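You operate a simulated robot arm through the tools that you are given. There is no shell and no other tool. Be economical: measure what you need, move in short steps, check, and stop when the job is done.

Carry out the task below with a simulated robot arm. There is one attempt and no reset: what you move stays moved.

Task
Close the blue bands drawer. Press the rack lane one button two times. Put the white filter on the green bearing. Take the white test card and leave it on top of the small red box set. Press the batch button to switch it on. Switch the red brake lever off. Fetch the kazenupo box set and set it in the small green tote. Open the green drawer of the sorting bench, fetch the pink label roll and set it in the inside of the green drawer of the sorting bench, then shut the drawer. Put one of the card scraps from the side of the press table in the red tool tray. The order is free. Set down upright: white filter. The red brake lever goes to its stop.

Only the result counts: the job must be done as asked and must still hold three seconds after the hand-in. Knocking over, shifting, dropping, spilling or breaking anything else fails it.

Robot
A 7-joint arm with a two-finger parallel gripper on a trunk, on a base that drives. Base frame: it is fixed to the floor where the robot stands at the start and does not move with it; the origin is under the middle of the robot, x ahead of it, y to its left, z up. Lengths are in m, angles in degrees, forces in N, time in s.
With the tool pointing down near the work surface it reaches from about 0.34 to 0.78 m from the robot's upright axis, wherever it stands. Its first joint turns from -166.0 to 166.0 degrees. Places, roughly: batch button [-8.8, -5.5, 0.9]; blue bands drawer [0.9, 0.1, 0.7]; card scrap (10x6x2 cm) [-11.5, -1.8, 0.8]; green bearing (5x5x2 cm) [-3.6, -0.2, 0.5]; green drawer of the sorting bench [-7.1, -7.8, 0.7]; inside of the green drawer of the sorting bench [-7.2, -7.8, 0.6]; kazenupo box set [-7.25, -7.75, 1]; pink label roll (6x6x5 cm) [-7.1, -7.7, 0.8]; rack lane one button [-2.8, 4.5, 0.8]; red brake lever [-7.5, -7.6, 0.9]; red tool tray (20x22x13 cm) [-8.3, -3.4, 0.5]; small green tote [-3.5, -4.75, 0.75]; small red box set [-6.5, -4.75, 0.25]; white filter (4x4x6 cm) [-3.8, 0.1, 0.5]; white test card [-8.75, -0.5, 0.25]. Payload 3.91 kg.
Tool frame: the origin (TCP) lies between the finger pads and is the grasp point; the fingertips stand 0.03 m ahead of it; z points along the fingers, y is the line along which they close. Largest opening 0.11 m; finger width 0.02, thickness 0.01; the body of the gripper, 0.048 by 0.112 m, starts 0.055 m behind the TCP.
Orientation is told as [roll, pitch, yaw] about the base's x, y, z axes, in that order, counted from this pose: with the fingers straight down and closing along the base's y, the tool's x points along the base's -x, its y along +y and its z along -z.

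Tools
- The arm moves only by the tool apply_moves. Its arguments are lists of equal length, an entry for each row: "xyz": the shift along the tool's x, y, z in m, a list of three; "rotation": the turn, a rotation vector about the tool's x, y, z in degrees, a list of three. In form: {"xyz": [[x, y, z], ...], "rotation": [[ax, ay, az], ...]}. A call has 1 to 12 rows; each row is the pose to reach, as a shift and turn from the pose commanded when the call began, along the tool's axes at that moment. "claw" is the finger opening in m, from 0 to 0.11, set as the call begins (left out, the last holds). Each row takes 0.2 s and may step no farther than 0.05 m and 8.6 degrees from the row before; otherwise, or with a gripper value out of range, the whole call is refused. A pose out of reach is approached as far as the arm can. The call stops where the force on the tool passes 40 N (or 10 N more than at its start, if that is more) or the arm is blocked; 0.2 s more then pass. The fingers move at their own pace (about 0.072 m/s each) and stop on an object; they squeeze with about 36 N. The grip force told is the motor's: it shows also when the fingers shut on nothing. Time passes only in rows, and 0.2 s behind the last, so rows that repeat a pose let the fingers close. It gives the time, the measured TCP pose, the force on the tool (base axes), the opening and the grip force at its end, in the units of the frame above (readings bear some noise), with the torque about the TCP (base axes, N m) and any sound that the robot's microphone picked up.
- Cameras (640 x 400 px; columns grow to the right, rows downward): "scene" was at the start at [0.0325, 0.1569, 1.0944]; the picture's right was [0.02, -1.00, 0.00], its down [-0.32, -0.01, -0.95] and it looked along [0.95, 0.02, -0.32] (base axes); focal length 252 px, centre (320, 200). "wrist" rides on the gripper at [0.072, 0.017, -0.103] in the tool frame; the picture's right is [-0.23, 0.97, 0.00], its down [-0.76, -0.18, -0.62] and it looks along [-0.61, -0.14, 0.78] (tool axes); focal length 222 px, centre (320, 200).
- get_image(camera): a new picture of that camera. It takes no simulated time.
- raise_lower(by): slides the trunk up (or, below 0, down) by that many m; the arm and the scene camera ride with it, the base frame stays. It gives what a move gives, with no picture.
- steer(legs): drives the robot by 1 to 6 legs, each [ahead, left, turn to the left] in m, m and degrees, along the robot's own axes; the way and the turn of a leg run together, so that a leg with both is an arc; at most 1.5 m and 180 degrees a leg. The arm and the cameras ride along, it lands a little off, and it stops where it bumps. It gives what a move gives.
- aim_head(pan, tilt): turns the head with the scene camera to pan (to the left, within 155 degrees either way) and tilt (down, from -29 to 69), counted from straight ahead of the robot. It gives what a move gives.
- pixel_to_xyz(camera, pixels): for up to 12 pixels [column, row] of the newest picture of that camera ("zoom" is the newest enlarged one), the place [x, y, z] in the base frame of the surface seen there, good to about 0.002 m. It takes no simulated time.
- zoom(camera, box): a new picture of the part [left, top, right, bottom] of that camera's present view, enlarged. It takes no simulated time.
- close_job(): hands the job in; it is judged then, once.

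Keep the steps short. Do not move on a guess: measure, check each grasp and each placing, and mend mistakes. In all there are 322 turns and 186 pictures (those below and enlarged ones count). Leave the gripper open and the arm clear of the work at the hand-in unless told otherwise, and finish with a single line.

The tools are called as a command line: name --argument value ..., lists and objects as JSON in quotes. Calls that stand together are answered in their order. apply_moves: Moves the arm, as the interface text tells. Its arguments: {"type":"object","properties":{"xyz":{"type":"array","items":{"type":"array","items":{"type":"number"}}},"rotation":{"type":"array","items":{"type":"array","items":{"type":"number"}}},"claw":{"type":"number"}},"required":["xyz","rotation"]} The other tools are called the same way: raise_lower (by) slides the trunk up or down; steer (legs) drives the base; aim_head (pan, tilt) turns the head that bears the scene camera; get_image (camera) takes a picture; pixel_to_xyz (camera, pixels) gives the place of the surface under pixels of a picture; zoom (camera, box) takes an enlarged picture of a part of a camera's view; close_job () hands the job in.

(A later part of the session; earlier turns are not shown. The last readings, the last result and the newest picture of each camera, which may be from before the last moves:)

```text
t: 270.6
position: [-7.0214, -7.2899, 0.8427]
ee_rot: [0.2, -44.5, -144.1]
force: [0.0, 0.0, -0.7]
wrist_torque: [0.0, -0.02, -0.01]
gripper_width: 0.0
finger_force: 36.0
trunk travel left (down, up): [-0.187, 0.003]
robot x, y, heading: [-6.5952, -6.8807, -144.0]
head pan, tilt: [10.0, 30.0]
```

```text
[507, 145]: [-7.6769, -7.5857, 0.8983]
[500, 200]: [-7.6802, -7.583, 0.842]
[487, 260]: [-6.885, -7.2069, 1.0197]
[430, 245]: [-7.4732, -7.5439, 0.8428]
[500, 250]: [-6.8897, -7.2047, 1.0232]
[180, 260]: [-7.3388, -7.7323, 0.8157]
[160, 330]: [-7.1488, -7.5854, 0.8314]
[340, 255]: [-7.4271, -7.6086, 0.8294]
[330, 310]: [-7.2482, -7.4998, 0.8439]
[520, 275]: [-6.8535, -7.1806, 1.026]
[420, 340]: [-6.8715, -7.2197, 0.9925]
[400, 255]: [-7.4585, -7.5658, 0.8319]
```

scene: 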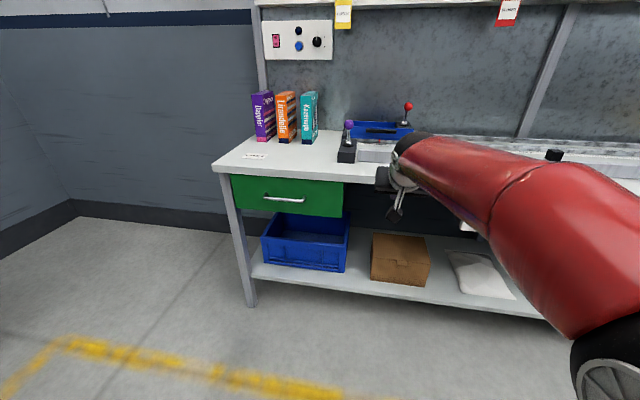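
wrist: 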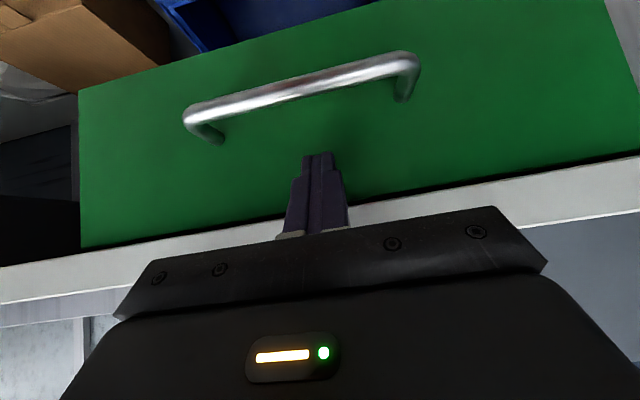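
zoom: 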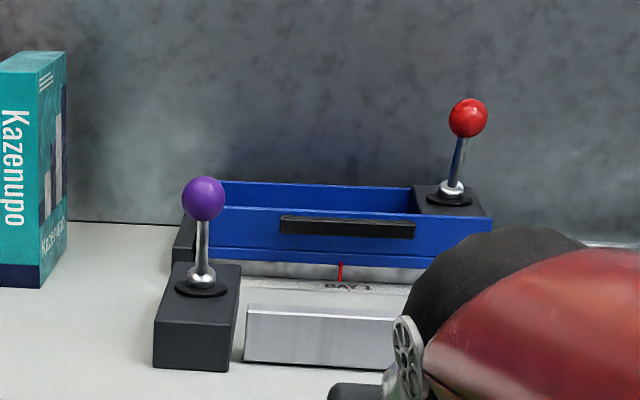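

pixel_to_xyz --camera "zoom" --pixels '[[467, 118], [460, 155], [452, 188], [452, 200], [203, 198], [202, 240], [201, 278], [420, 195], [480, 200]]'

zoom --camera "scene" --box '[380, 95, 430, 135]'

```text
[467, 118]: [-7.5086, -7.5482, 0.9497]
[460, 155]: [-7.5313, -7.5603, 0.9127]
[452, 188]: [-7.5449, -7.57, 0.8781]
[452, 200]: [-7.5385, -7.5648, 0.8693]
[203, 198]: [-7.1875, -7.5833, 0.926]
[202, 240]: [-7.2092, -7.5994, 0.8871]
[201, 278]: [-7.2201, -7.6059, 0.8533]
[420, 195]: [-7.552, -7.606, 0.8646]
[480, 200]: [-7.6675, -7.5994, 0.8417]
```

```text
10.00 times, centred on (405, 115) of scene
```

zoom: 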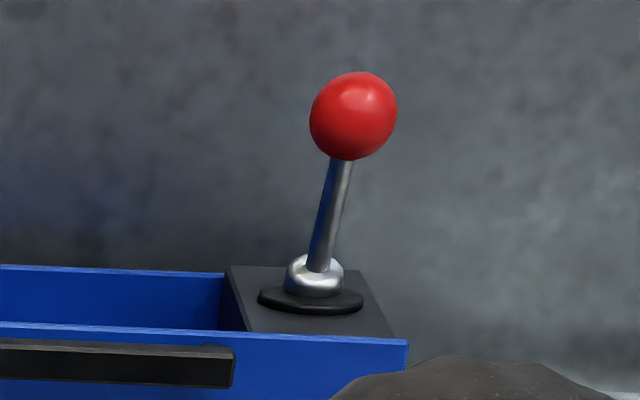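

Both levers lean toward the front, so the red one needs pushing to its rear stop. I'll raise the tool, tilt it to ~65° and line it up with the lever before driving closer.

apply_moves --xyz '[[-0.006, -0.019, -0.042], [-0.013, -0.038, -0.085], [-0.02, -0.057, -0.127], [-0.027, -0.077, -0.17]]' --rotation '[[0, -5, 0], [0, -10, 0], [0, -15, 0], [0, -20, 0]]'

steer --legs '[[0.42, 0, 0]]'

aim_head --pan 0 --tilt 25

get_image --camera "scene"

get_image --camera "wrist"

```text
t: 271.6
position: [-6.9903, -7.1688, 0.9814]
ee_rot: [-0.1, -64.5, -144.1]
force: [0.3, -1.1, 0.1]
wrist_torque: [0.02, 0.03, 0.01]
gripper_width: 0.0
finger_force: 36.0
trunk travel left (down, up): [-0.187, 0.003]
robot x, y, heading: [-6.5976, -6.8807, -144.0]
head pan, tilt: [10.0, 30.0]
```

```text
t: 274.2
position: [-7.3204, -7.4085, 0.9821]
ee_rot: [0.0, -64.5, -144.1]
force: [-0.2, 0.1, -0.3]
wrist_torque: [-0.01, -0.02, 0.01]
gripper_width: 0.0
finger_force: 36.0
trunk travel left (down, up): [-0.187, 0.003]
robot x, y, heading: [-6.9309, -7.1228, -144.0]
head pan, tilt: [10.0, 30.0]
```

```text
t: 274.9
position: [-7.3221, -7.4098, 0.9818]
ee_rot: [0.1, -64.5, -144.2]
force: [-0.4, -0.4, 0.1]
wrist_torque: [0.0, -0.02, 0.0]
gripper_width: 0.0003
finger_force: 35.8
trunk travel left (down, up): [-0.187, 0.003]
robot x, y, heading: [-6.9301, -7.1244, -143.8]
head pan, tilt: [0.0, 25.0]
```

```text
90 pictures are left
```

scene: 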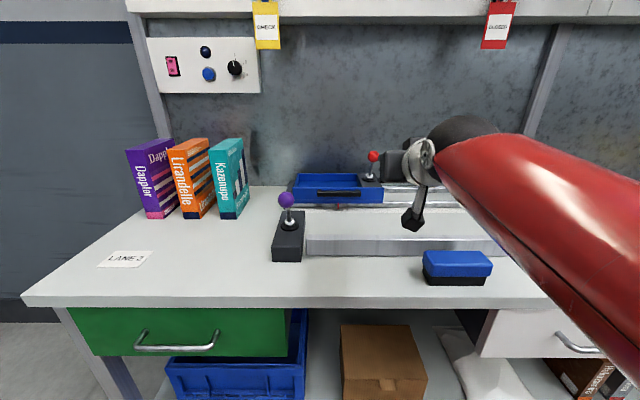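

```text
89 pictures are left
```

wrist: 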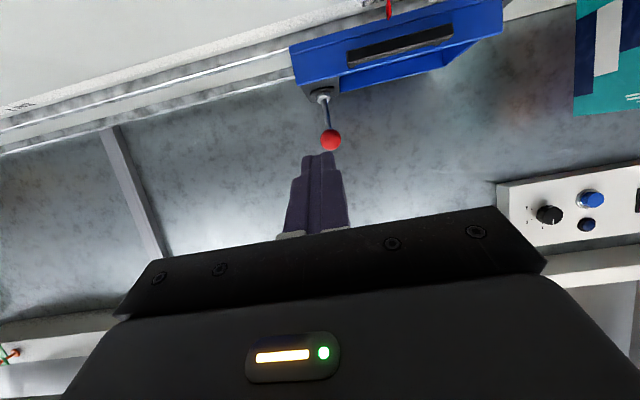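

pixel_to_xyz --camera "wrist" --pixels '[[331, 140], [323, 140], [339, 140], [331, 148], [331, 132], [327, 118], [323, 98]]'

zoom --camera "wrist" --box '[260, 70, 400, 170]'

zoom --camera "scene" --box '[335, 130, 415, 200]'

```text
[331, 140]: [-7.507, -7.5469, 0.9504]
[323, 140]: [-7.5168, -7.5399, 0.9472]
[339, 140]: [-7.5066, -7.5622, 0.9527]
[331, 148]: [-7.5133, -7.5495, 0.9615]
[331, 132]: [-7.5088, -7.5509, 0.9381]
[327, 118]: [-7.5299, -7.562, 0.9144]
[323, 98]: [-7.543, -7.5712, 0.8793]
```

```text
4.00 times, centred on (330, 120) of wrist
```

zoom: 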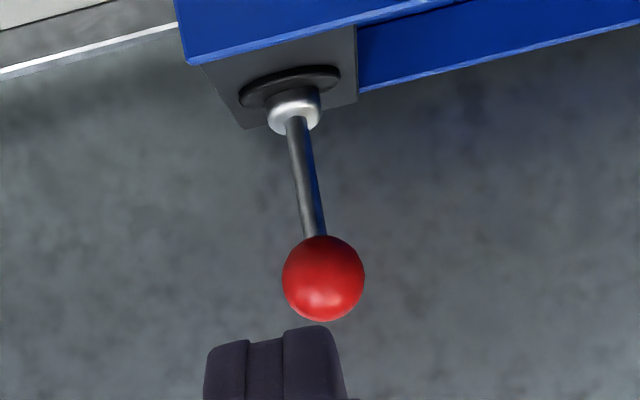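

```text
5.71 times, centred on (375, 165) of scene
```

zoom: 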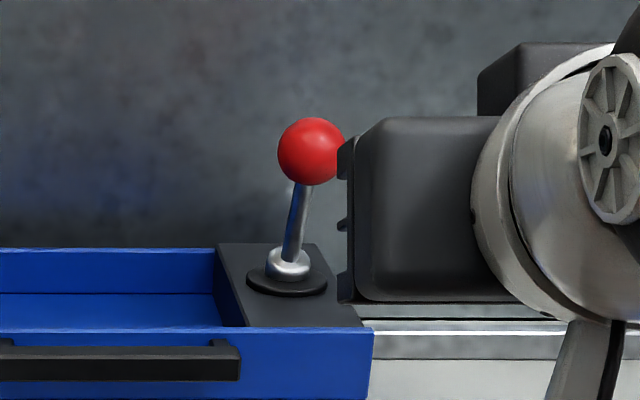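

The knob's front is 0.20 m ahead, lateral error 3 mm. I'll move to just short of contact.

apply_moves --xyz '[[-0.0123, 0.003, 0.035], [-0.0246, 0.003, 0.07], [-0.037, 0.003, 0.105], [-0.0493, 0.003, 0.14], [-0.0616, 0.003, 0.1756]]' --rotation '[[0, 0, 0], [0, 0, 0], [0, 0, 0], [0, 0, 0], [0, 0, 0]]'

get_image --camera "wrist"

```text
t: 276.1
position: [-7.47, -7.5223, 0.965]
ee_rot: [0.1, -64.5, -144.1]
force: [-0.6, 0.0, 0.7]
wrist_torque: [0.01, -0.03, 0.01]
gripper_width: 0.0
finger_force: 36.1
trunk travel left (down, up): [-0.187, 0.003]
robot x, y, heading: [-6.9267, -7.1216, -144.1]
head pan, tilt: [0.0, 25.0]
```

```text
86 pictures are left
```

wrist: 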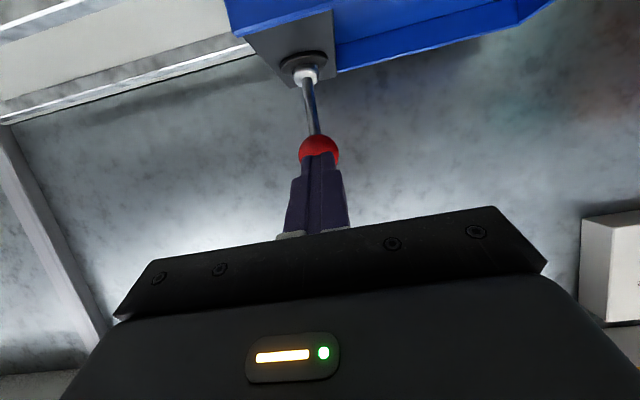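

Right in front of the knob. I'll push forward in small steps.

apply_moves --xyz '[[-0.0065, 0, 0.0135], [-0.0129, 0, 0.0271], [-0.0194, 0, 0.0406], [-0.0258, 0, 0.0542], [-0.0301, 0, 0.0632], [-0.0344, 0, 0.0722]]' --rotation '[[0, 0, 0], [0, 0, 0], [0, 0, 0], [0, 0, 0], [0, 0, 0], [0, 0, 0]]'

get_image --camera "wrist"

zoom --camera "scene" --box '[335, 130, 415, 200]'

```text
t: 277.5
position: [-7.5354, -7.5685, 0.9603]
ee_rot: [0.1, -64.3, -144.0]
force: [-0.4, 0.3, -0.6]
wrist_torque: [-0.01, 0.02, 0.01]
gripper_width: 0.0001
finger_force: 36.1
trunk travel left (down, up): [-0.187, 0.003]
robot x, y, heading: [-6.9281, -7.1198, -144.0]
head pan, tilt: [0.0, 25.0]
```

```text
85 pictures are left
```

wrist: 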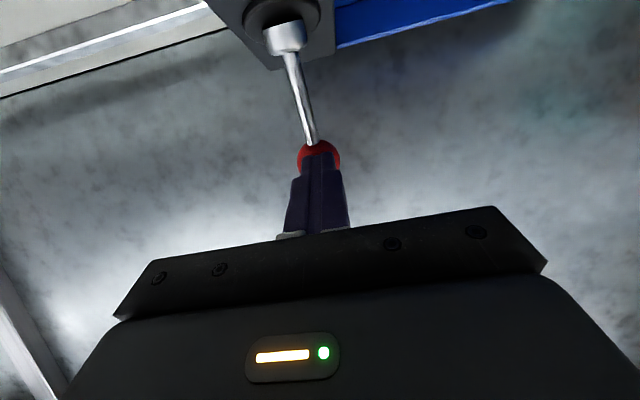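

```text
5.71 times, centred on (375, 165) of scene
```

zoom: 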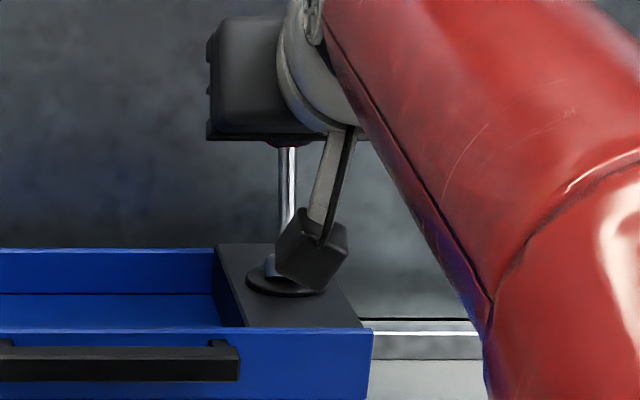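

The lever is past vertical with no stop yet. I'll keep pushing.

apply_moves --xyz '[[-0.0043, 0, 0.009], [-0.006, 0, 0.0185], [-0.0086, 0, 0.028], [-0.01, 0, 0.037], [-0.012, 0, 0.046]]' --rotation '[[0, 0, 0], [0, 0, 0], [0, 0, 0], [0, 0, 0], [0, 0, 0]]'

get_image --camera "wrist"

```text
t: 278.0
position: [-7.5412, -7.5739, 0.9628]
ee_rot: [0.2, -64.0, -144.2]
force: [21.2, 14.6, 0.4]
wrist_torque: [0.09, -0.11, -0.06]
gripper_width: 0.0
finger_force: 35.9
trunk travel left (down, up): [-0.187, 0.003]
robot x, y, heading: [-6.9253, -7.1204, -144.0]
head pan, tilt: [0.0, 25.0]
stopped in row 2: the force on the tool passed its limit at 62 N (the readings are from after the stop); the commanded pose is now the measured one
```

```text
83 pictures are left
```

wrist: 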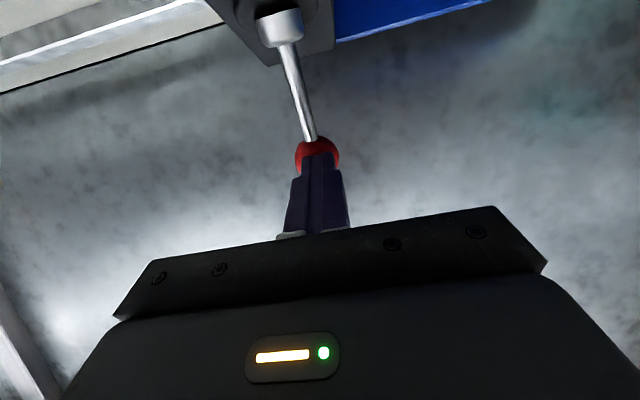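

Stop reached. I'll back off and check the lever's lean.

apply_moves --xyz '[[0.017, 0, -0.036], [0.034, 0, -0.072], [0.05, 0, -0.108], [0.06, 0, -0.144], [0.06, 0, -0.18], [0.06, 0, -0.21]]' --rotation '[[0, 0, 0], [0, 0, 0], [0, 0, 0], [0, 0, 0], [0, 0, 0], [0, 0, 0]]'

zoom --camera "scene" --box '[335, 130, 415, 200]'

pixel_to_xyz --camera "zoom" --pixels '[[282, 150], [285, 200], [288, 265], [282, 165]]'

get_image --camera "wrist"

```text
t: 279.4
position: [-7.3678, -7.4509, 0.9995]
ee_rot: [0.0, -63.9, -144.1]
force: [-0.5, -0.7, -0.9]
wrist_torque: [0.01, 0.01, 0.03]
gripper_width: 0.0
finger_force: 35.6
trunk travel left (down, up): [-0.187, 0.003]
robot x, y, heading: [-6.9291, -7.1226, -144.0]
head pan, tilt: [0.0, 25.0]
```

```text
5.71 times, centred on (375, 165) of scene
```

zoom: 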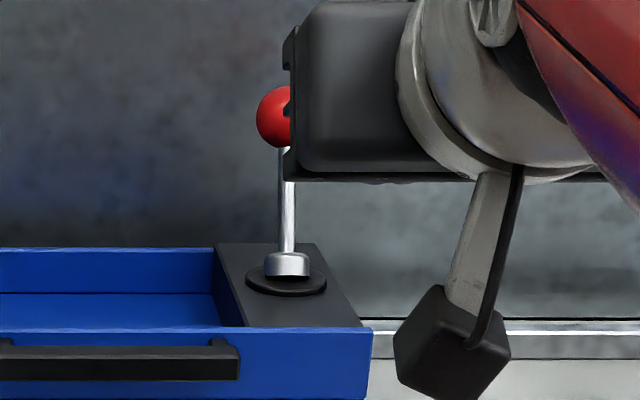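

```text
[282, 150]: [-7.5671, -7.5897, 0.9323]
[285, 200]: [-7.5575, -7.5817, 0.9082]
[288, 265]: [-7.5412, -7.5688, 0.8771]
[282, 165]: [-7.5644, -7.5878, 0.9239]
```

```text
81 pictures are left
```

wrist: 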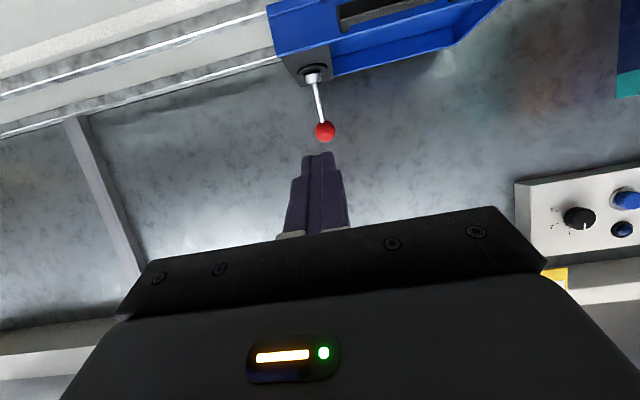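

The lever now leans fully to the rear and stays. Next is the Kazenupo box; I'll measure it from here.

zoom --camera "scene" --box '[110, 120, 270, 230]'

pixel_to_xyz --camera "zoom" --pixels '[[422, 190], [470, 190], [535, 180], [490, 90], [425, 100], [530, 85], [440, 385], [500, 390], [555, 340], [340, 130], [400, 180], [395, 300]]'

```text
3.64 times, centred on (190, 175) of scene
```

zoom: 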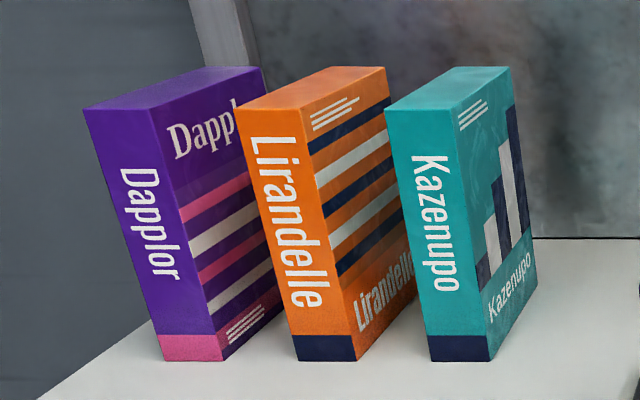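

```text
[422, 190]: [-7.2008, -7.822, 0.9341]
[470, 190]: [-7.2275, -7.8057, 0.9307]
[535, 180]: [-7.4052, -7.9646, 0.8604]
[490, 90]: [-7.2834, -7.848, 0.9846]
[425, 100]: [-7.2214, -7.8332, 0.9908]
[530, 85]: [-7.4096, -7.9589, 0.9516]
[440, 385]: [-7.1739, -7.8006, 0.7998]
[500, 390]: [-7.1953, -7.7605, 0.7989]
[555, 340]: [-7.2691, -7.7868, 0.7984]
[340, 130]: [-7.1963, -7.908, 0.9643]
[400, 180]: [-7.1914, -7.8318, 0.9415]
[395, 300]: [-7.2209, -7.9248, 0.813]
```

The box is 4.2 cm wide (n-direction), with top at z 0.99 and 5.9 cm of free gap to its neighbour. I'll retract, sidestep left 0.4 m and set a 45° tilt with the claw at 0.065.

apply_moves --xyz '[[0.018, 0, -0.036], [0.036, 0, -0.072], [0.053, 0, -0.108]]' --rotation '[[0, 6.3, 0], [0, 12.6, 0], [0, 18.9, 0]]'

steer --legs '[[0, 0.39, 0]]'

apply_moves --xyz '[[0, 0, 0], [0, 0, 0]]' --rotation '[[0, 0, 0], [0, 0, 0]]' --claw 0.065

get_image --camera "wrist"

get_image --camera "scene"

```text
t: 280.2
position: [-7.2725, -7.3791, 0.996]
ee_rot: [0.1, -45.0, -143.9]
force: [-0.2, -0.1, -0.1]
wrist_torque: [-0.02, -0.02, -0.03]
gripper_width: 0.0
finger_force: 36.6
trunk travel left (down, up): [-0.187, 0.003]
robot x, y, heading: [-6.9271, -7.1199, -144.0]
head pan, tilt: [0.0, 25.0]
```

```text
t: 282.6
position: [-7.046, -7.689, 0.9973]
ee_rot: [0.2, -45.0, -143.9]
force: [0.0, -0.2, -0.3]
wrist_torque: [0.03, 0.02, 0.02]
gripper_width: 0.0003
finger_force: 35.7
trunk travel left (down, up): [-0.187, 0.003]
robot x, y, heading: [-6.7044, -7.4318, -143.9]
head pan, tilt: [0.0, 25.0]
```

```text
t: 283.2
position: [-7.0462, -7.6877, 0.9958]
ee_rot: [0.1, -44.9, -144.0]
force: [-0.3, 0.0, 0.2]
wrist_torque: [-0.01, -0.02, -0.01]
gripper_width: 0.0645
finger_force: 0.1
trunk travel left (down, up): [-0.187, 0.003]
robot x, y, heading: [-6.7017, -7.4343, -143.9]
head pan, tilt: [0.0, 25.0]
```

```text
79 pictures are left
```

wrist: 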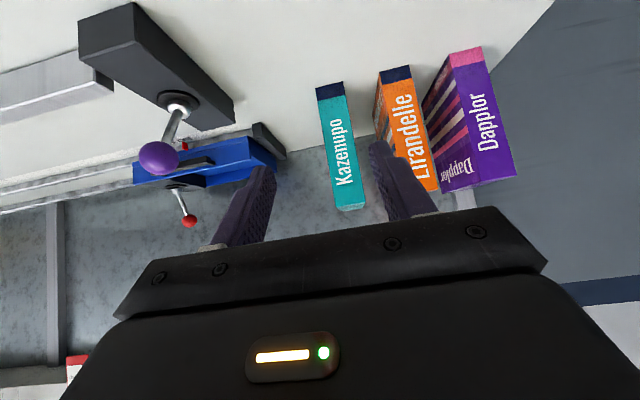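

```text
78 pictures are left
```

scene: 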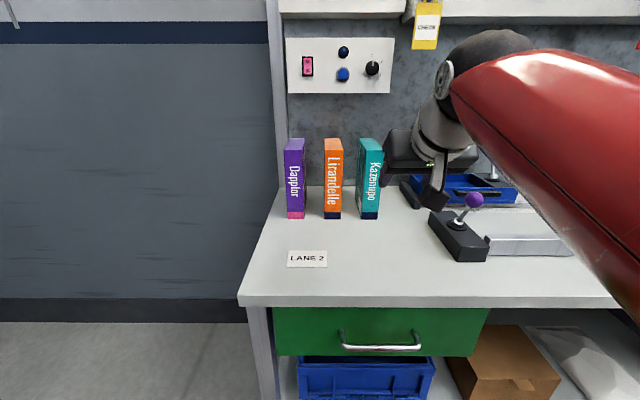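

pixel_to_xyz --camera "wrist" --pixels '[[337, 190], [360, 190], [348, 190], [350, 206], [345, 150], [410, 180], [393, 140]]'

```text
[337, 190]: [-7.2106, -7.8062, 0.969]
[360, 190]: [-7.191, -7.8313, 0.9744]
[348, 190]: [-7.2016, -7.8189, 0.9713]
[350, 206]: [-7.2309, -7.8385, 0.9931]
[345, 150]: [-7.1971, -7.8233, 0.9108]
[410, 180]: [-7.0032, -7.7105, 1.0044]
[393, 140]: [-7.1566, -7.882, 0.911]
```

Box spine centre is 1.6 cm to the left and 0.20 m ahead. I'll lower, align and slide the fingers around it, then close.

apply_moves --xyz '[[0.031, 0.0155, 0.031], [0.003, 0.0155, 0.059], [-0.024, 0.0155, 0.086], [-0.052, 0.0155, 0.114], [-0.08, 0.0155, 0.142], [-0.107, 0.0155, 0.169], [-0.135, 0.0155, 0.197]]' --rotation '[[0, 0, 0], [0, 0, 0], [0, 0, 0], [0, 0, 0], [0, 0, 0], [0, 0, 0], [0, 0, 0]]'

get_image --camera "wrist"

zoom --camera "scene" --box '[270, 80, 470, 230]'

```text
t: 284.8
position: [-7.2298, -7.8412, 0.9535]
ee_rot: [0.2, -45.1, -144.1]
force: [0.6, -0.5, 0.5]
wrist_torque: [0.01, 0.01, 0.01]
gripper_width: 0.065
finger_force: 0.0
trunk travel left (down, up): [-0.187, 0.003]
robot x, y, heading: [-6.7015, -7.428, -144.0]
head pan, tilt: [0.0, 25.0]
```

```text
77 pictures are left
```

wrist: 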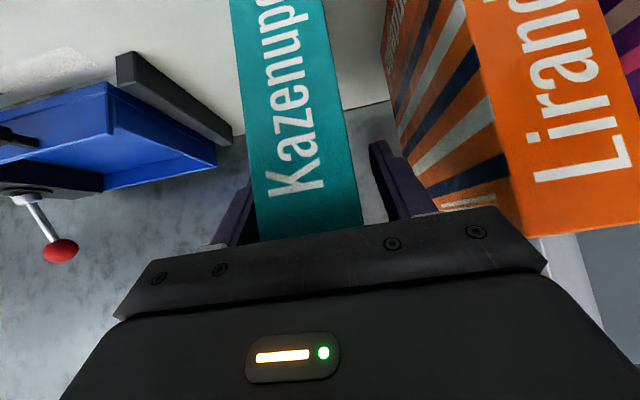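

```text
2.67 times, centred on (370, 155) of scene
```

zoom: 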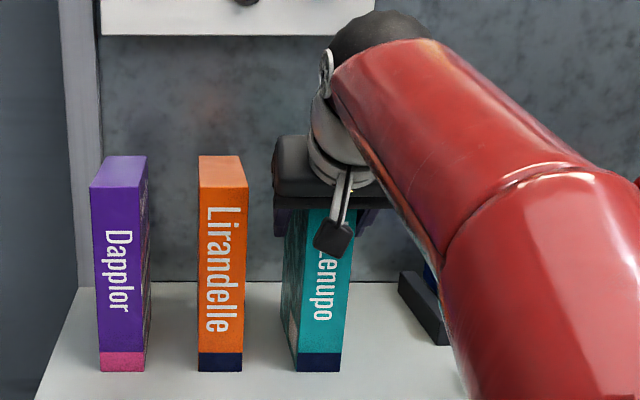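

apply_moves --xyz '[[0, 0, 0], [0, 0, 0], [0, 0, 0]]' --rotation '[[0, 0, 0], [0, 0, 0], [0, 0, 0]]' --claw 0.02

apply_moves --xyz '[[-0.018, 0, -0.018], [-0.036, 0, -0.036], [-0.054, 0, -0.054]]' --rotation '[[0, 0, 0], [0, 0, 0], [0, 0, 0]]'

get_image --camera "scene"

```text
t: 285.6
position: [-7.2281, -7.8407, 0.9542]
ee_rot: [0.1, -44.9, -144.0]
force: [-1.7, 1.0, 0.8]
wrist_torque: [0.23, -0.07, 0.03]
gripper_width: 0.0449
finger_force: 36.2
trunk travel left (down, up): [-0.187, 0.003]
robot x, y, heading: [-6.7039, -7.4325, -144.0]
head pan, tilt: [0.0, 25.0]
```

```text
t: 286.4
position: [-7.2282, -7.84, 1.0283]
ee_rot: [0.1, -44.9, -144.0]
force: [0.5, 0.4, -3.8]
wrist_torque: [0.09, -0.16, 0.02]
gripper_width: 0.0449
finger_force: 36.6
trunk travel left (down, up): [-0.187, 0.003]
robot x, y, heading: [-6.7067, -7.428, -143.7]
head pan, tilt: [0.0, 25.0]
```

```text
75 pictures are left
```

scene: 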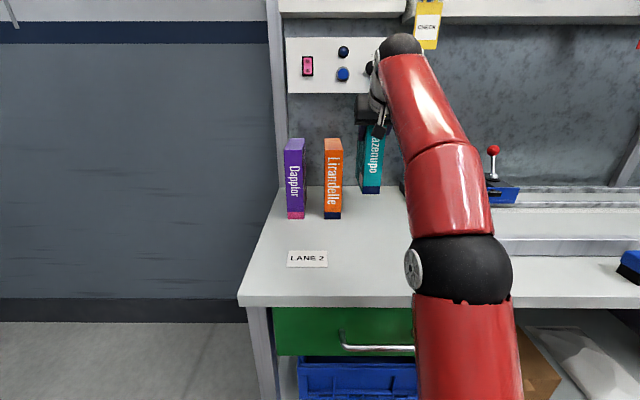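

The box is held and lifted. I'll pull back over the table, then drive back.

apply_moves --xyz '[[0.028, 0, -0.028], [0.056, 0, -0.056], [0.085, 0, -0.085], [0.113, 0, -0.113], [0.141, 0, -0.141], [0.16, 0, -0.16]]' --rotation '[[0, 0, 0], [0, 0, 0], [0, 0, 0], [0, 0, 0], [0, 0, 0], [0, 0, 0]]'

steer --legs '[[-0.8, 0, 0]]'

aim_head --pan 0 --tilt 22

get_image --camera "scene"

```text
t: 287.8
position: [-7.0428, -7.7054, 1.0312]
ee_rot: [0.1, -44.9, -144.0]
force: [-1.1, 0.6, -4.3]
wrist_torque: [0.04, -0.09, 0.05]
gripper_width: 0.0451
finger_force: 35.9
trunk travel left (down, up): [-0.187, 0.003]
robot x, y, heading: [-6.705, -7.4284, -144.2]
head pan, tilt: [0.0, 25.0]
```

```text
t: 292.1
position: [-6.4035, -7.2393, 1.0308]
ee_rot: [0.0, -45.0, -143.8]
force: [0.3, -0.3, -2.6]
wrist_torque: [0.06, -0.11, 0.0]
gripper_width: 0.0449
finger_force: 36.1
trunk travel left (down, up): [-0.187, 0.003]
robot x, y, heading: [-6.0611, -6.966, -143.9]
head pan, tilt: [0.0, 25.0]
```

```text
t: 292.7
position: [-6.4035, -7.2385, 1.0289]
ee_rot: [0.1, -45.0, -143.8]
force: [-0.6, 0.5, -4.0]
wrist_torque: [0.08, -0.13, -0.03]
gripper_width: 0.045
finger_force: 35.8
trunk travel left (down, up): [-0.187, 0.003]
robot x, y, heading: [-6.064, -6.9674, -143.7]
head pan, tilt: [0.0, 22.0]
```

```text
74 pictures are left
```

scene: 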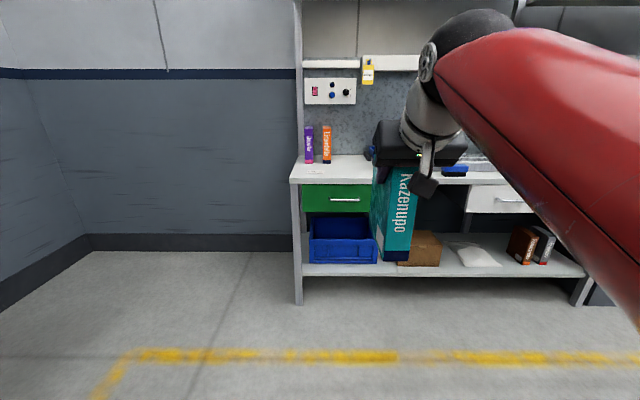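

The box is secure and the drawer is shut. I'll drive backward along the aisle to abreast of the green tote, then turn to face the chute.

steer --legs '[[-0.7, 0.62, 0], [-1.35, 0, 0], [-1.3, 0, 0], [0, 0, -90]]'

aim_head --pan 10 --tilt 25

get_image --camera "scene"

```text
t: 314.0
position: [-3.2815, -5.1084, 1.03]
ee_rot: [0.1, -45.0, 125.5]
force: [-0.7, -1.1, -1.1]
wrist_torque: [0.02, 0.0, -0.03]
gripper_width: 0.0203
finger_force: 0.1
trunk travel left (down, up): [-0.187, 0.003]
robot x, y, heading: [-3.0109, -5.4522, 125.3]
head pan, tilt: [0.0, 22.0]
```

```text
t: 314.8
position: [-3.2811, -5.1083, 1.0308]
ee_rot: [0.1, -44.9, 125.4]
force: [0.2, 0.4, 0.3]
wrist_torque: [-0.02, 0.01, 0.0]
gripper_width: 0.0198
finger_force: 0.0
trunk travel left (down, up): [-0.187, 0.003]
robot x, y, heading: [-3.0076, -5.4526, 125.5]
head pan, tilt: [10.0, 25.0]
```

```text
73 pictures are left
```

scene: 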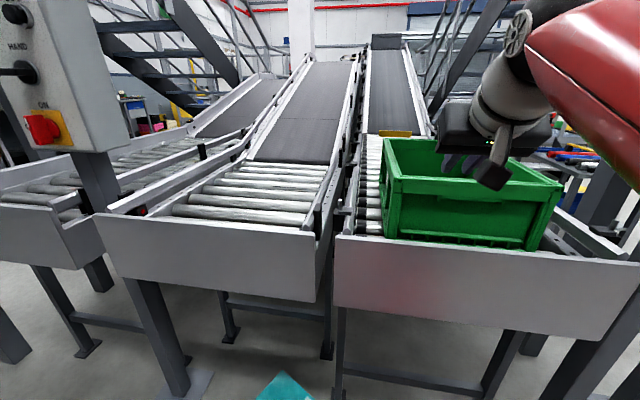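

The claw reads 0.02 m: the box has slipped out during the drive, and I see teal on the floor at (285, 385). I'll look down at it.

aim_head --pan 15 --tilt 55

get_image --camera "scene"

pixel_to_xyz --camera "scene" --pixels '[[285, 230], [270, 250], [310, 250], [285, 270], [330, 200], [250, 200]]'

```text
t: 315.7
position: [-3.2802, -5.1076, 1.0303]
ee_rot: [0.1, -45.0, 125.4]
force: [0.0, 0.3, -1.3]
wrist_torque: [0.01, 0.01, 0.01]
gripper_width: 0.0198
finger_force: 0.2
trunk travel left (down, up): [-0.187, 0.003]
robot x, y, heading: [-3.0104, -5.4585, 125.2]
head pan, tilt: [15.0, 55.0]
```

```text
72 pictures are left
```

scene: 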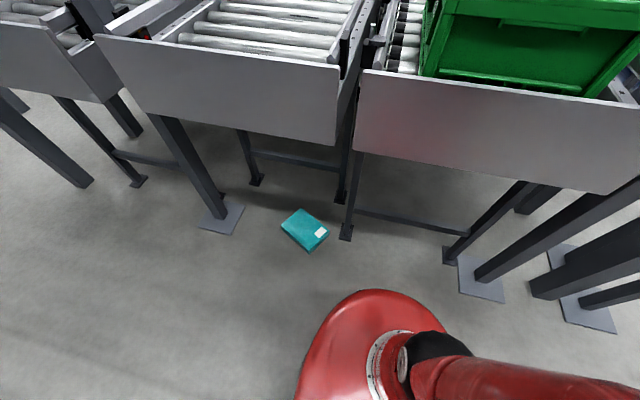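

```text
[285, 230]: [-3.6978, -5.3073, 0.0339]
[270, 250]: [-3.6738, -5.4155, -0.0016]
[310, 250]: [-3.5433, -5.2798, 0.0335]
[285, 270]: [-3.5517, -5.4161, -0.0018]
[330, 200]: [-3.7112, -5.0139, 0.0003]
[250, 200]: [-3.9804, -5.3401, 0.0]
```

zoom --camera "scene" --box '[260, 195, 350, 265]'

pixel_to_xyz --camera "zoom" --pixels '[[160, 210], [320, 105], [480, 270], [345, 370], [310, 240], [420, 270], [485, 290], [345, 395], [150, 225]]'

```text
5.71 times, centred on (305, 230) of scene
```

zoom: 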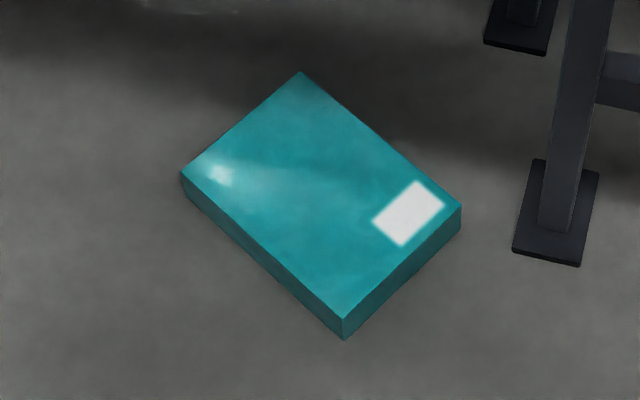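

```text
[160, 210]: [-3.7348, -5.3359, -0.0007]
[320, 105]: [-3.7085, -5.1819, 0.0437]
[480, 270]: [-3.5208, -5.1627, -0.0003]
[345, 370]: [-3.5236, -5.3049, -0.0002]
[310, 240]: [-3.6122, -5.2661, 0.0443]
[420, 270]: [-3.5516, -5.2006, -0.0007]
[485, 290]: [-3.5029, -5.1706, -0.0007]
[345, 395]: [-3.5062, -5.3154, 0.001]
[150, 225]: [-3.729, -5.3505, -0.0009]
```

pixel_to_xyz --camera "zoom" --pixels '[[299, 78], [187, 177], [343, 312], [455, 208], [320, 195], [345, 342]]'

```text
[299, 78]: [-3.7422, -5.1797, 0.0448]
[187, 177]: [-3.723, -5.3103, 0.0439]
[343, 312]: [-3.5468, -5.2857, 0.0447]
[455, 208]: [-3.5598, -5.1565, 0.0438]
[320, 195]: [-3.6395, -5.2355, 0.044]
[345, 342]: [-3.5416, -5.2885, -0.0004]
```

The box lies flat (13.5 × 19 × 4.4 cm) – too wide for the 11 cm claw as it lies, so I'll need to tip it on edge against a fixed leg. I'll measure the legs and plates around it.

pixel_to_xyz --camera "scene" --pixels '[[222, 222], [205, 225], [240, 208], [216, 205], [213, 180], [345, 236], [350, 210], [256, 180], [342, 200], [228, 232], [225, 195]]'

zoom --camera "scene" --box '[180, 120, 380, 270]'

```text
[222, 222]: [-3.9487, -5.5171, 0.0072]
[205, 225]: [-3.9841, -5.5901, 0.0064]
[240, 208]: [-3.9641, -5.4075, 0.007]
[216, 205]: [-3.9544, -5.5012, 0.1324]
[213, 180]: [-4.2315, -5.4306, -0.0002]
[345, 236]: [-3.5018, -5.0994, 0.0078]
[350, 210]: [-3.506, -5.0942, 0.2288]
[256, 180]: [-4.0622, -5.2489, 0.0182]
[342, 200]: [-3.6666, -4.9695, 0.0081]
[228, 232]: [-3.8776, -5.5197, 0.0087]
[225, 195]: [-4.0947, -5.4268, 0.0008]
```

```text
2.67 times, centred on (280, 195) of scene
```

zoom: 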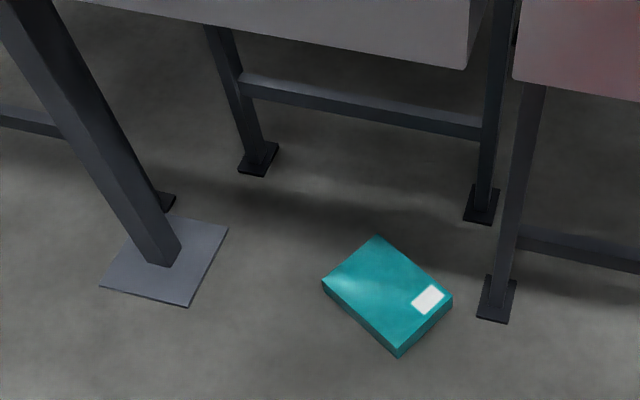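

The pillar plate's straight edge at s≈6.375 is a good brace: I can slide the box against it and tip it upright. I'll measure the chute panels overhead first.

pixel_to_xyz --camera "scene" --pixels '[[105, 50], [230, 80], [330, 95], [330, 135], [240, 118], [130, 85], [370, 85], [600, 185], [365, 145], [190, 170], [155, 115]]'

```text
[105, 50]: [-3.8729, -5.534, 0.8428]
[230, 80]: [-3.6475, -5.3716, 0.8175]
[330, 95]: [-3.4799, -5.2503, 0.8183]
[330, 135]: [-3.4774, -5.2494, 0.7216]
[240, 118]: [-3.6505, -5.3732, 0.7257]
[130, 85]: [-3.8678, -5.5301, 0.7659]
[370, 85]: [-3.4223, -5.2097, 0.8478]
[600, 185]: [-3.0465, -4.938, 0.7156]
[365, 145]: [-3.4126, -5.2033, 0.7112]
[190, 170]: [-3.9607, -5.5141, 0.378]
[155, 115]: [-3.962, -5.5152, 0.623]
```

The box lies under the chute end panels (n 2.22, bottom z 0.71), reachable from the aisle with the trunk lowered. I'll back off, sidestep to abreast of it and bring the tool vertical.

steer --legs '[[-0.15, 0, 0], [0, 0.45, 0]]'

apply_moves --xyz '[[0.01, 0, -0.01], [0.01, 0, -0.01], [0.02, 0, -0.01], [0.02, 0, -0.01], [0.02, 0, 0], [0.02, 0, 0]]' --rotation '[[0, 7.5, 0], [0, 15, 0], [0, 22.5, 0], [0, 30, 0], [0, 37.5, 0], [0, 45, 0]]' --claw 0

aim_head --pan 15 --tilt 30

get_image --camera "scene"

```text
t: 319.4
position: [-3.5534, -5.484, 1.0299]
ee_rot: [0.1, -45.0, 125.0]
force: [0.4, -0.3, 0.0]
wrist_torque: [0.0, 0.01, -0.03]
gripper_width: 0.0199
finger_force: 0.1
trunk travel left (down, up): [-0.187, 0.003]
robot x, y, heading: [-3.2831, -5.8292, 125.1]
head pan, tilt: [15.0, 55.0]
```

```text
t: 320.8
position: [-3.542, -5.5012, 0.9814]
ee_rot: [0.2, -0.1, 124.9]
force: [0.3, -0.2, 0.3]
wrist_torque: [0.03, 0.0, 0.0]
gripper_width: 0.0001
finger_force: 35.9
out of reach, approached as far as the arm can: row 6
trunk travel left (down, up): [-0.187, 0.003]
robot x, y, heading: [-3.2857, -5.831, 124.9]
head pan, tilt: [15.0, 55.0]
```

```text
t: 321.7
position: [-3.5414, -5.5013, 0.9811]
ee_rot: [0.2, -0.3, 124.9]
force: [0.5, -0.5, 0.3]
wrist_torque: [0.05, 0.01, 0.02]
gripper_width: 0.0
finger_force: 36.0
trunk travel left (down, up): [-0.187, 0.003]
robot x, y, heading: [-3.2831, -5.8334, 124.9]
head pan, tilt: [15.0, 30.0]
```

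```text
69 pictures are left
```

scene: 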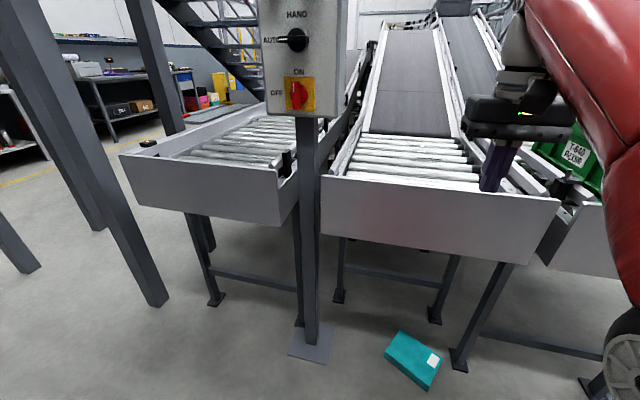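

The control panel still reads AUTO / ON as before. I'll lower the trunk fully, then the arm down in front of the panels.

raise_lower --by -0.185

apply_moves --xyz '[[0, 0, 0.05], [0, 0, 0.1], [0, 0, 0.15], [0, 0, 0.2], [0, 0, 0.25], [0, 0, 0.3], [0, 0, 0.35], [0, 0, 0.4], [0, 0, 0.45], [0, 0, 0.5], [0, 0, 0.55], [0, 0, 0.6]]' --rotation '[[0, 0, 0], [0, 0, 0], [0, 0, 0], [0, 0, 0], [0, 0, 0], [0, 0, 0], [0, 0, 0], [0, 0, 0], [0, 0, 0], [0, 0, 0], [0, 0, 0], [0, 0, 0]]'

aim_head --pan 0 --tilt 45

get_image --camera "scene"

```text
t: 323.7
position: [-3.5415, -5.5009, 0.7959]
ee_rot: [0.1, -0.1, 124.9]
force: [-0.6, -0.5, 0.1]
wrist_torque: [0.0, 0.03, 0.01]
gripper_width: 0.0
finger_force: 36.0
trunk travel left (down, up): [-0.002, 0.188]
robot x, y, heading: [-3.2834, -5.8323, 124.8]
head pan, tilt: [15.0, 30.0]
```

```text
t: 326.3
position: [-3.5446, -5.5018, 0.1931]
ee_rot: [0.1, -0.1, 125.0]
force: [0.0, 0.5, 0.2]
wrist_torque: [0.02, 0.02, 0.01]
gripper_width: 0.0001
finger_force: 36.0
trunk travel left (down, up): [-0.002, 0.188]
robot x, y, heading: [-3.2866, -5.8316, 124.9]
head pan, tilt: [15.0, 30.0]
```

```text
t: 327.1
position: [-3.544, -5.503, 0.1941]
ee_rot: [0.1, -0.2, 124.9]
force: [-0.4, 0.7, -0.6]
wrist_torque: [-0.04, 0.03, 0.01]
gripper_width: 0.0
finger_force: 35.7
trunk travel left (down, up): [-0.002, 0.188]
robot x, y, heading: [-3.2865, -5.8284, 124.8]
head pan, tilt: [0.0, 45.0]
```

```text
68 pictures are left
```

scene: 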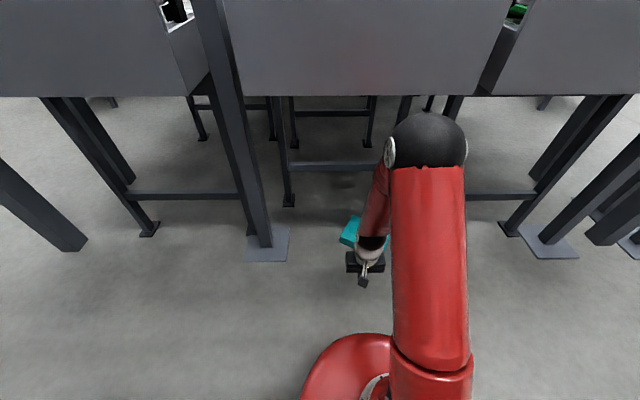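

pixel_to_xyz --camera "scene" --pixels '[[428, 125], [400, 150], [380, 190], [365, 230], [350, 228], [380, 245], [287, 245], [266, 245]]'

get_image --camera "wrist"

```text
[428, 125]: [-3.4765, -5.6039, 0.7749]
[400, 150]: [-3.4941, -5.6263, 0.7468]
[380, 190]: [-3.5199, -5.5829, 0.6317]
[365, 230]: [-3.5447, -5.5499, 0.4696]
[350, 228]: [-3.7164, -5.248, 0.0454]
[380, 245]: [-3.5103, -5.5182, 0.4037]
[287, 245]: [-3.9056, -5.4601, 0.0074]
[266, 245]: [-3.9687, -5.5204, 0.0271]
```

```text
67 pictures are left
```

wrist: 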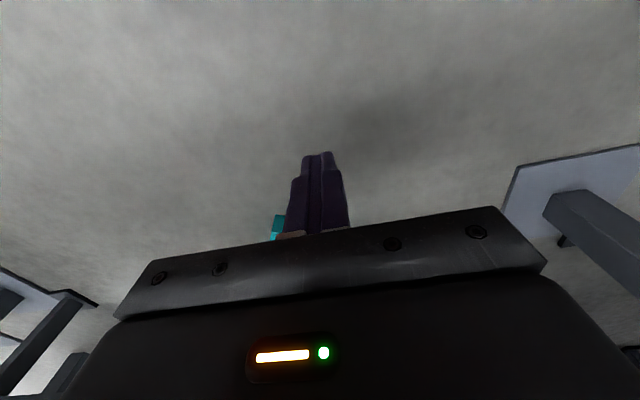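

I'll turn the tool 90° so the two fingers form a fork pushing toward the plate (+s), and move beside the box's near end at z 0.19.

apply_moves --xyz '[[-0.0214, -0.0205, 0], [-0.0427, -0.0409, 0], [-0.0641, -0.0614, 0], [-0.0855, -0.0818, 0], [-0.1068, -0.1023, 0], [-0.1282, -0.1227, 0], [-0.1495, -0.1432, 0], [-0.1709, -0.1636, 0], [-0.1923, -0.1841, 0], [-0.2136, -0.2045, 0], [-0.235, -0.225, 0]]' --rotation '[[0, 0, -8.18], [0, 0, -16.36], [0, 0, -24.55], [0, 0, -32.73], [0, 0, -40.91], [0, 0, -49.09], [0, 0, -57.27], [0, 0, -65.45], [0, 0, -73.64], [0, 0, -81.82], [0, 0, -90]]' --claw 0.08

get_image --camera "wrist"

get_image --camera "scene"

```text
t: 329.5
position: [-3.4941, -5.1764, 0.1983]
ee_rot: [-0.2, -0.2, -145.0]
force: [0.6, 0.2, 0.3]
wrist_torque: [-0.03, -0.02, 0.01]
gripper_width: 0.0801
finger_force: 0.2
trunk travel left (down, up): [-0.002, 0.188]
robot x, y, heading: [-3.2869, -5.8342, 125.0]
head pan, tilt: [0.0, 45.0]
```

```text
66 pictures are left
```

wrist: 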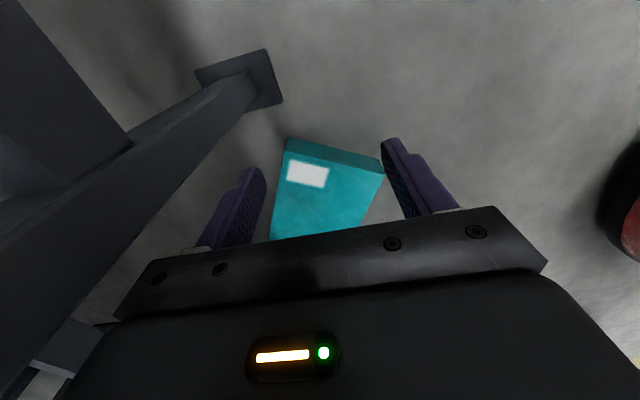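

```text
65 pictures are left
```

scene: 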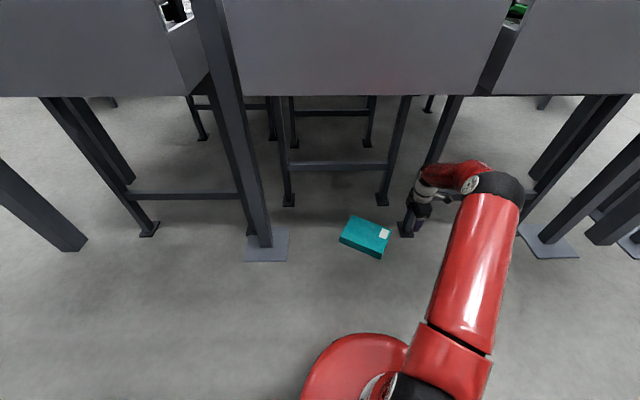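

The fork is behind the box's end, clear of the leg. I'll lower it to tips ~1.5 cm above the floor.

apply_moves --xyz '[[0, 0, 0.04], [0, 0, 0.08], [0, 0, 0.12], [0, 0, 0.15]]' --rotation '[[0, 0, 0], [0, 0, 0], [0, 0, 0], [0, 0, 0]]'

get_image --camera "wrist"

```text
t: 330.5
position: [-3.4954, -5.1764, 0.0519]
ee_rot: [-0.3, -0.1, -145.1]
force: [0.3, -0.4, -0.2]
wrist_torque: [0.0, 0.02, 0.0]
gripper_width: 0.08
finger_force: 0.0
trunk travel left (down, up): [-0.002, 0.188]
robot x, y, heading: [-3.2859, -5.8329, 124.7]
head pan, tilt: [0.0, 45.0]
```

```text
64 pictures are left
```

wrist: 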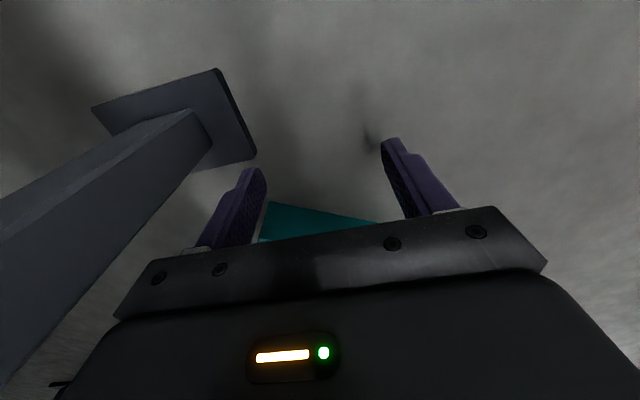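

I'll lower 8 mm more and push the box forward (+s) 0.16 m.

apply_moves --xyz '[[0, 0, 0.008], [-0.02, 0, 0.008], [-0.04, 0, 0.008], [-0.06, 0, 0.008], [-0.08, 0, 0.008], [-0.1, 0, 0.008], [-0.12, 0, 0.008], [-0.14, 0, 0.008], [-0.16, 0, 0.008]]' --rotation '[[0, 0, 0], [0, 0, 0], [0, 0, 0], [0, 0, 0], [0, 0, 0], [0, 0, 0], [0, 0, 0], [0, 0, 0], [0, 0, 0]]'

get_image --camera "scene"

```text
t: 332.5
position: [-3.628, -5.2725, 0.0382]
ee_rot: [-0.1, -0.1, -145.1]
force: [0.4, -0.5, -0.6]
wrist_torque: [-0.03, -0.01, -0.02]
gripper_width: 0.0798
finger_force: 0.0
trunk travel left (down, up): [-0.002, 0.188]
robot x, y, heading: [-3.2845, -5.8306, 124.7]
head pan, tilt: [0.0, 45.0]
```

```text
63 pictures are left
```

scene: 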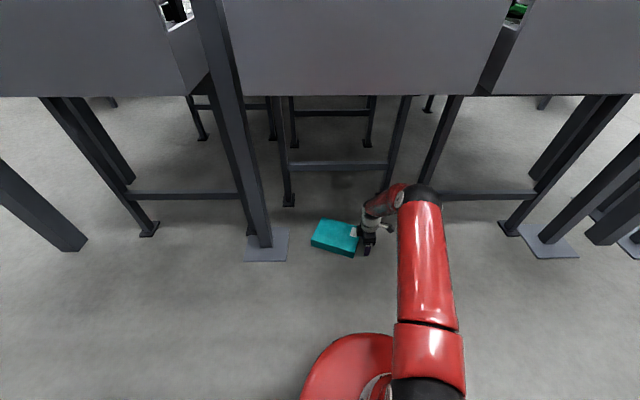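

The box slides and aligns. I'll measure it against the plate.

zoom --camera "scene" --box '[230, 190, 390, 290]'

pixel_to_xyz --camera "zoom" --pixels '[[325, 220], [390, 122], [505, 250], [360, 180], [228, 180], [235, 165], [225, 275], [500, 195]]'

```text
4.00 times, centred on (310, 240) of scene
```

zoom: 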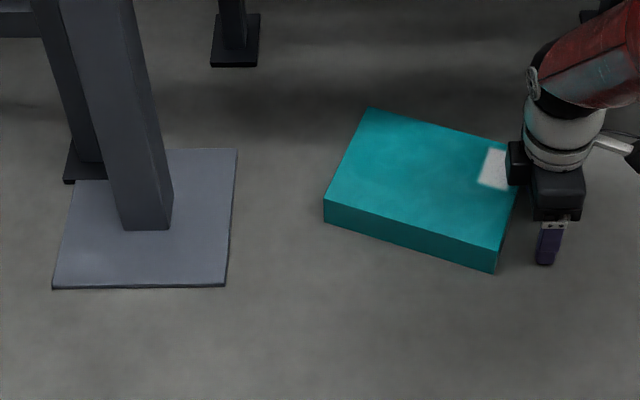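

```text
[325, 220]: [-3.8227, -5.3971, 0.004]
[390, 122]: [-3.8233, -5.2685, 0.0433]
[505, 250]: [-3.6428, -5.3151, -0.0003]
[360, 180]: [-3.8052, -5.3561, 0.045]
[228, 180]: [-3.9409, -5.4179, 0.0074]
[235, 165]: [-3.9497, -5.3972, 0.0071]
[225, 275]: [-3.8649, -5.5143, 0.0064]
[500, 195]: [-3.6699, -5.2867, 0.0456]
```

The fork is 5 cm off-centre relative to the box. I'll step back, shift it, and push the box to the plate edge.

apply_moves --xyz '[[0.03, 0, 0], [0.04, -0.025, 0], [0.04, -0.048, 0], [0.02, -0.048, 0], [0, -0.048, 0], [-0.02, -0.048, 0], [-0.04, -0.048, 0], [-0.06, -0.048, 0], [-0.08, -0.048, 0], [-0.1, -0.048, 0], [-0.12, -0.048, 0]]' --rotation '[[0, 0, 0], [0, 0, 0], [0, 0, 0], [0, 0, 0], [0, 0, 0], [0, 0, 0], [0, 0, 0], [0, 0, 0], [0, 0, 0], [0, 0, 0], [0, 0, 0]]'

zoom --camera "scene" --box '[230, 190, 390, 290]'

```text
t: 334.9
position: [-3.7505, -5.3014, 0.0395]
ee_rot: [-0.2, -0.1, -145.2]
force: [0.7, -0.4, 0.1]
wrist_torque: [-0.01, 0.02, 0.04]
gripper_width: 0.0809
finger_force: 0.5
trunk travel left (down, up): [-0.002, 0.188]
robot x, y, heading: [-3.2822, -5.8313, 124.9]
head pan, tilt: [0.0, 45.0]
```

```text
4.00 times, centred on (310, 240) of scene
```

zoom: 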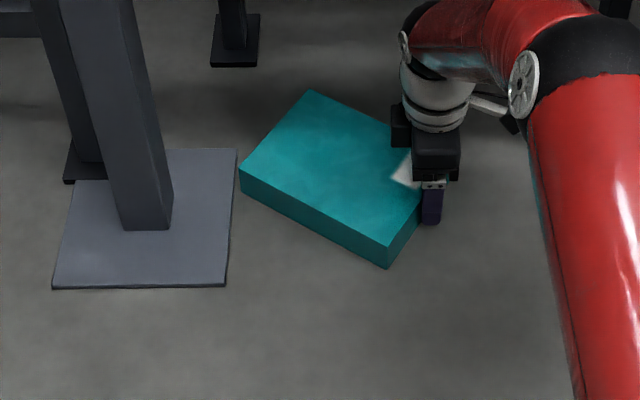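

pixel_to_xyz --camera "zoom" --pixels '[[243, 172], [311, 95], [388, 243], [388, 265], [243, 195], [330, 170], [432, 215], [410, 175]]'

```text
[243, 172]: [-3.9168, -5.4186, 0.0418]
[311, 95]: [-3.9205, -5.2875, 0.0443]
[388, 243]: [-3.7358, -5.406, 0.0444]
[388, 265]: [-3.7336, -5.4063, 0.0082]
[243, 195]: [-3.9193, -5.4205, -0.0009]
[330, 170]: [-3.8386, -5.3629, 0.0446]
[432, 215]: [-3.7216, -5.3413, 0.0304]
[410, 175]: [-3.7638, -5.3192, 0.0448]
```

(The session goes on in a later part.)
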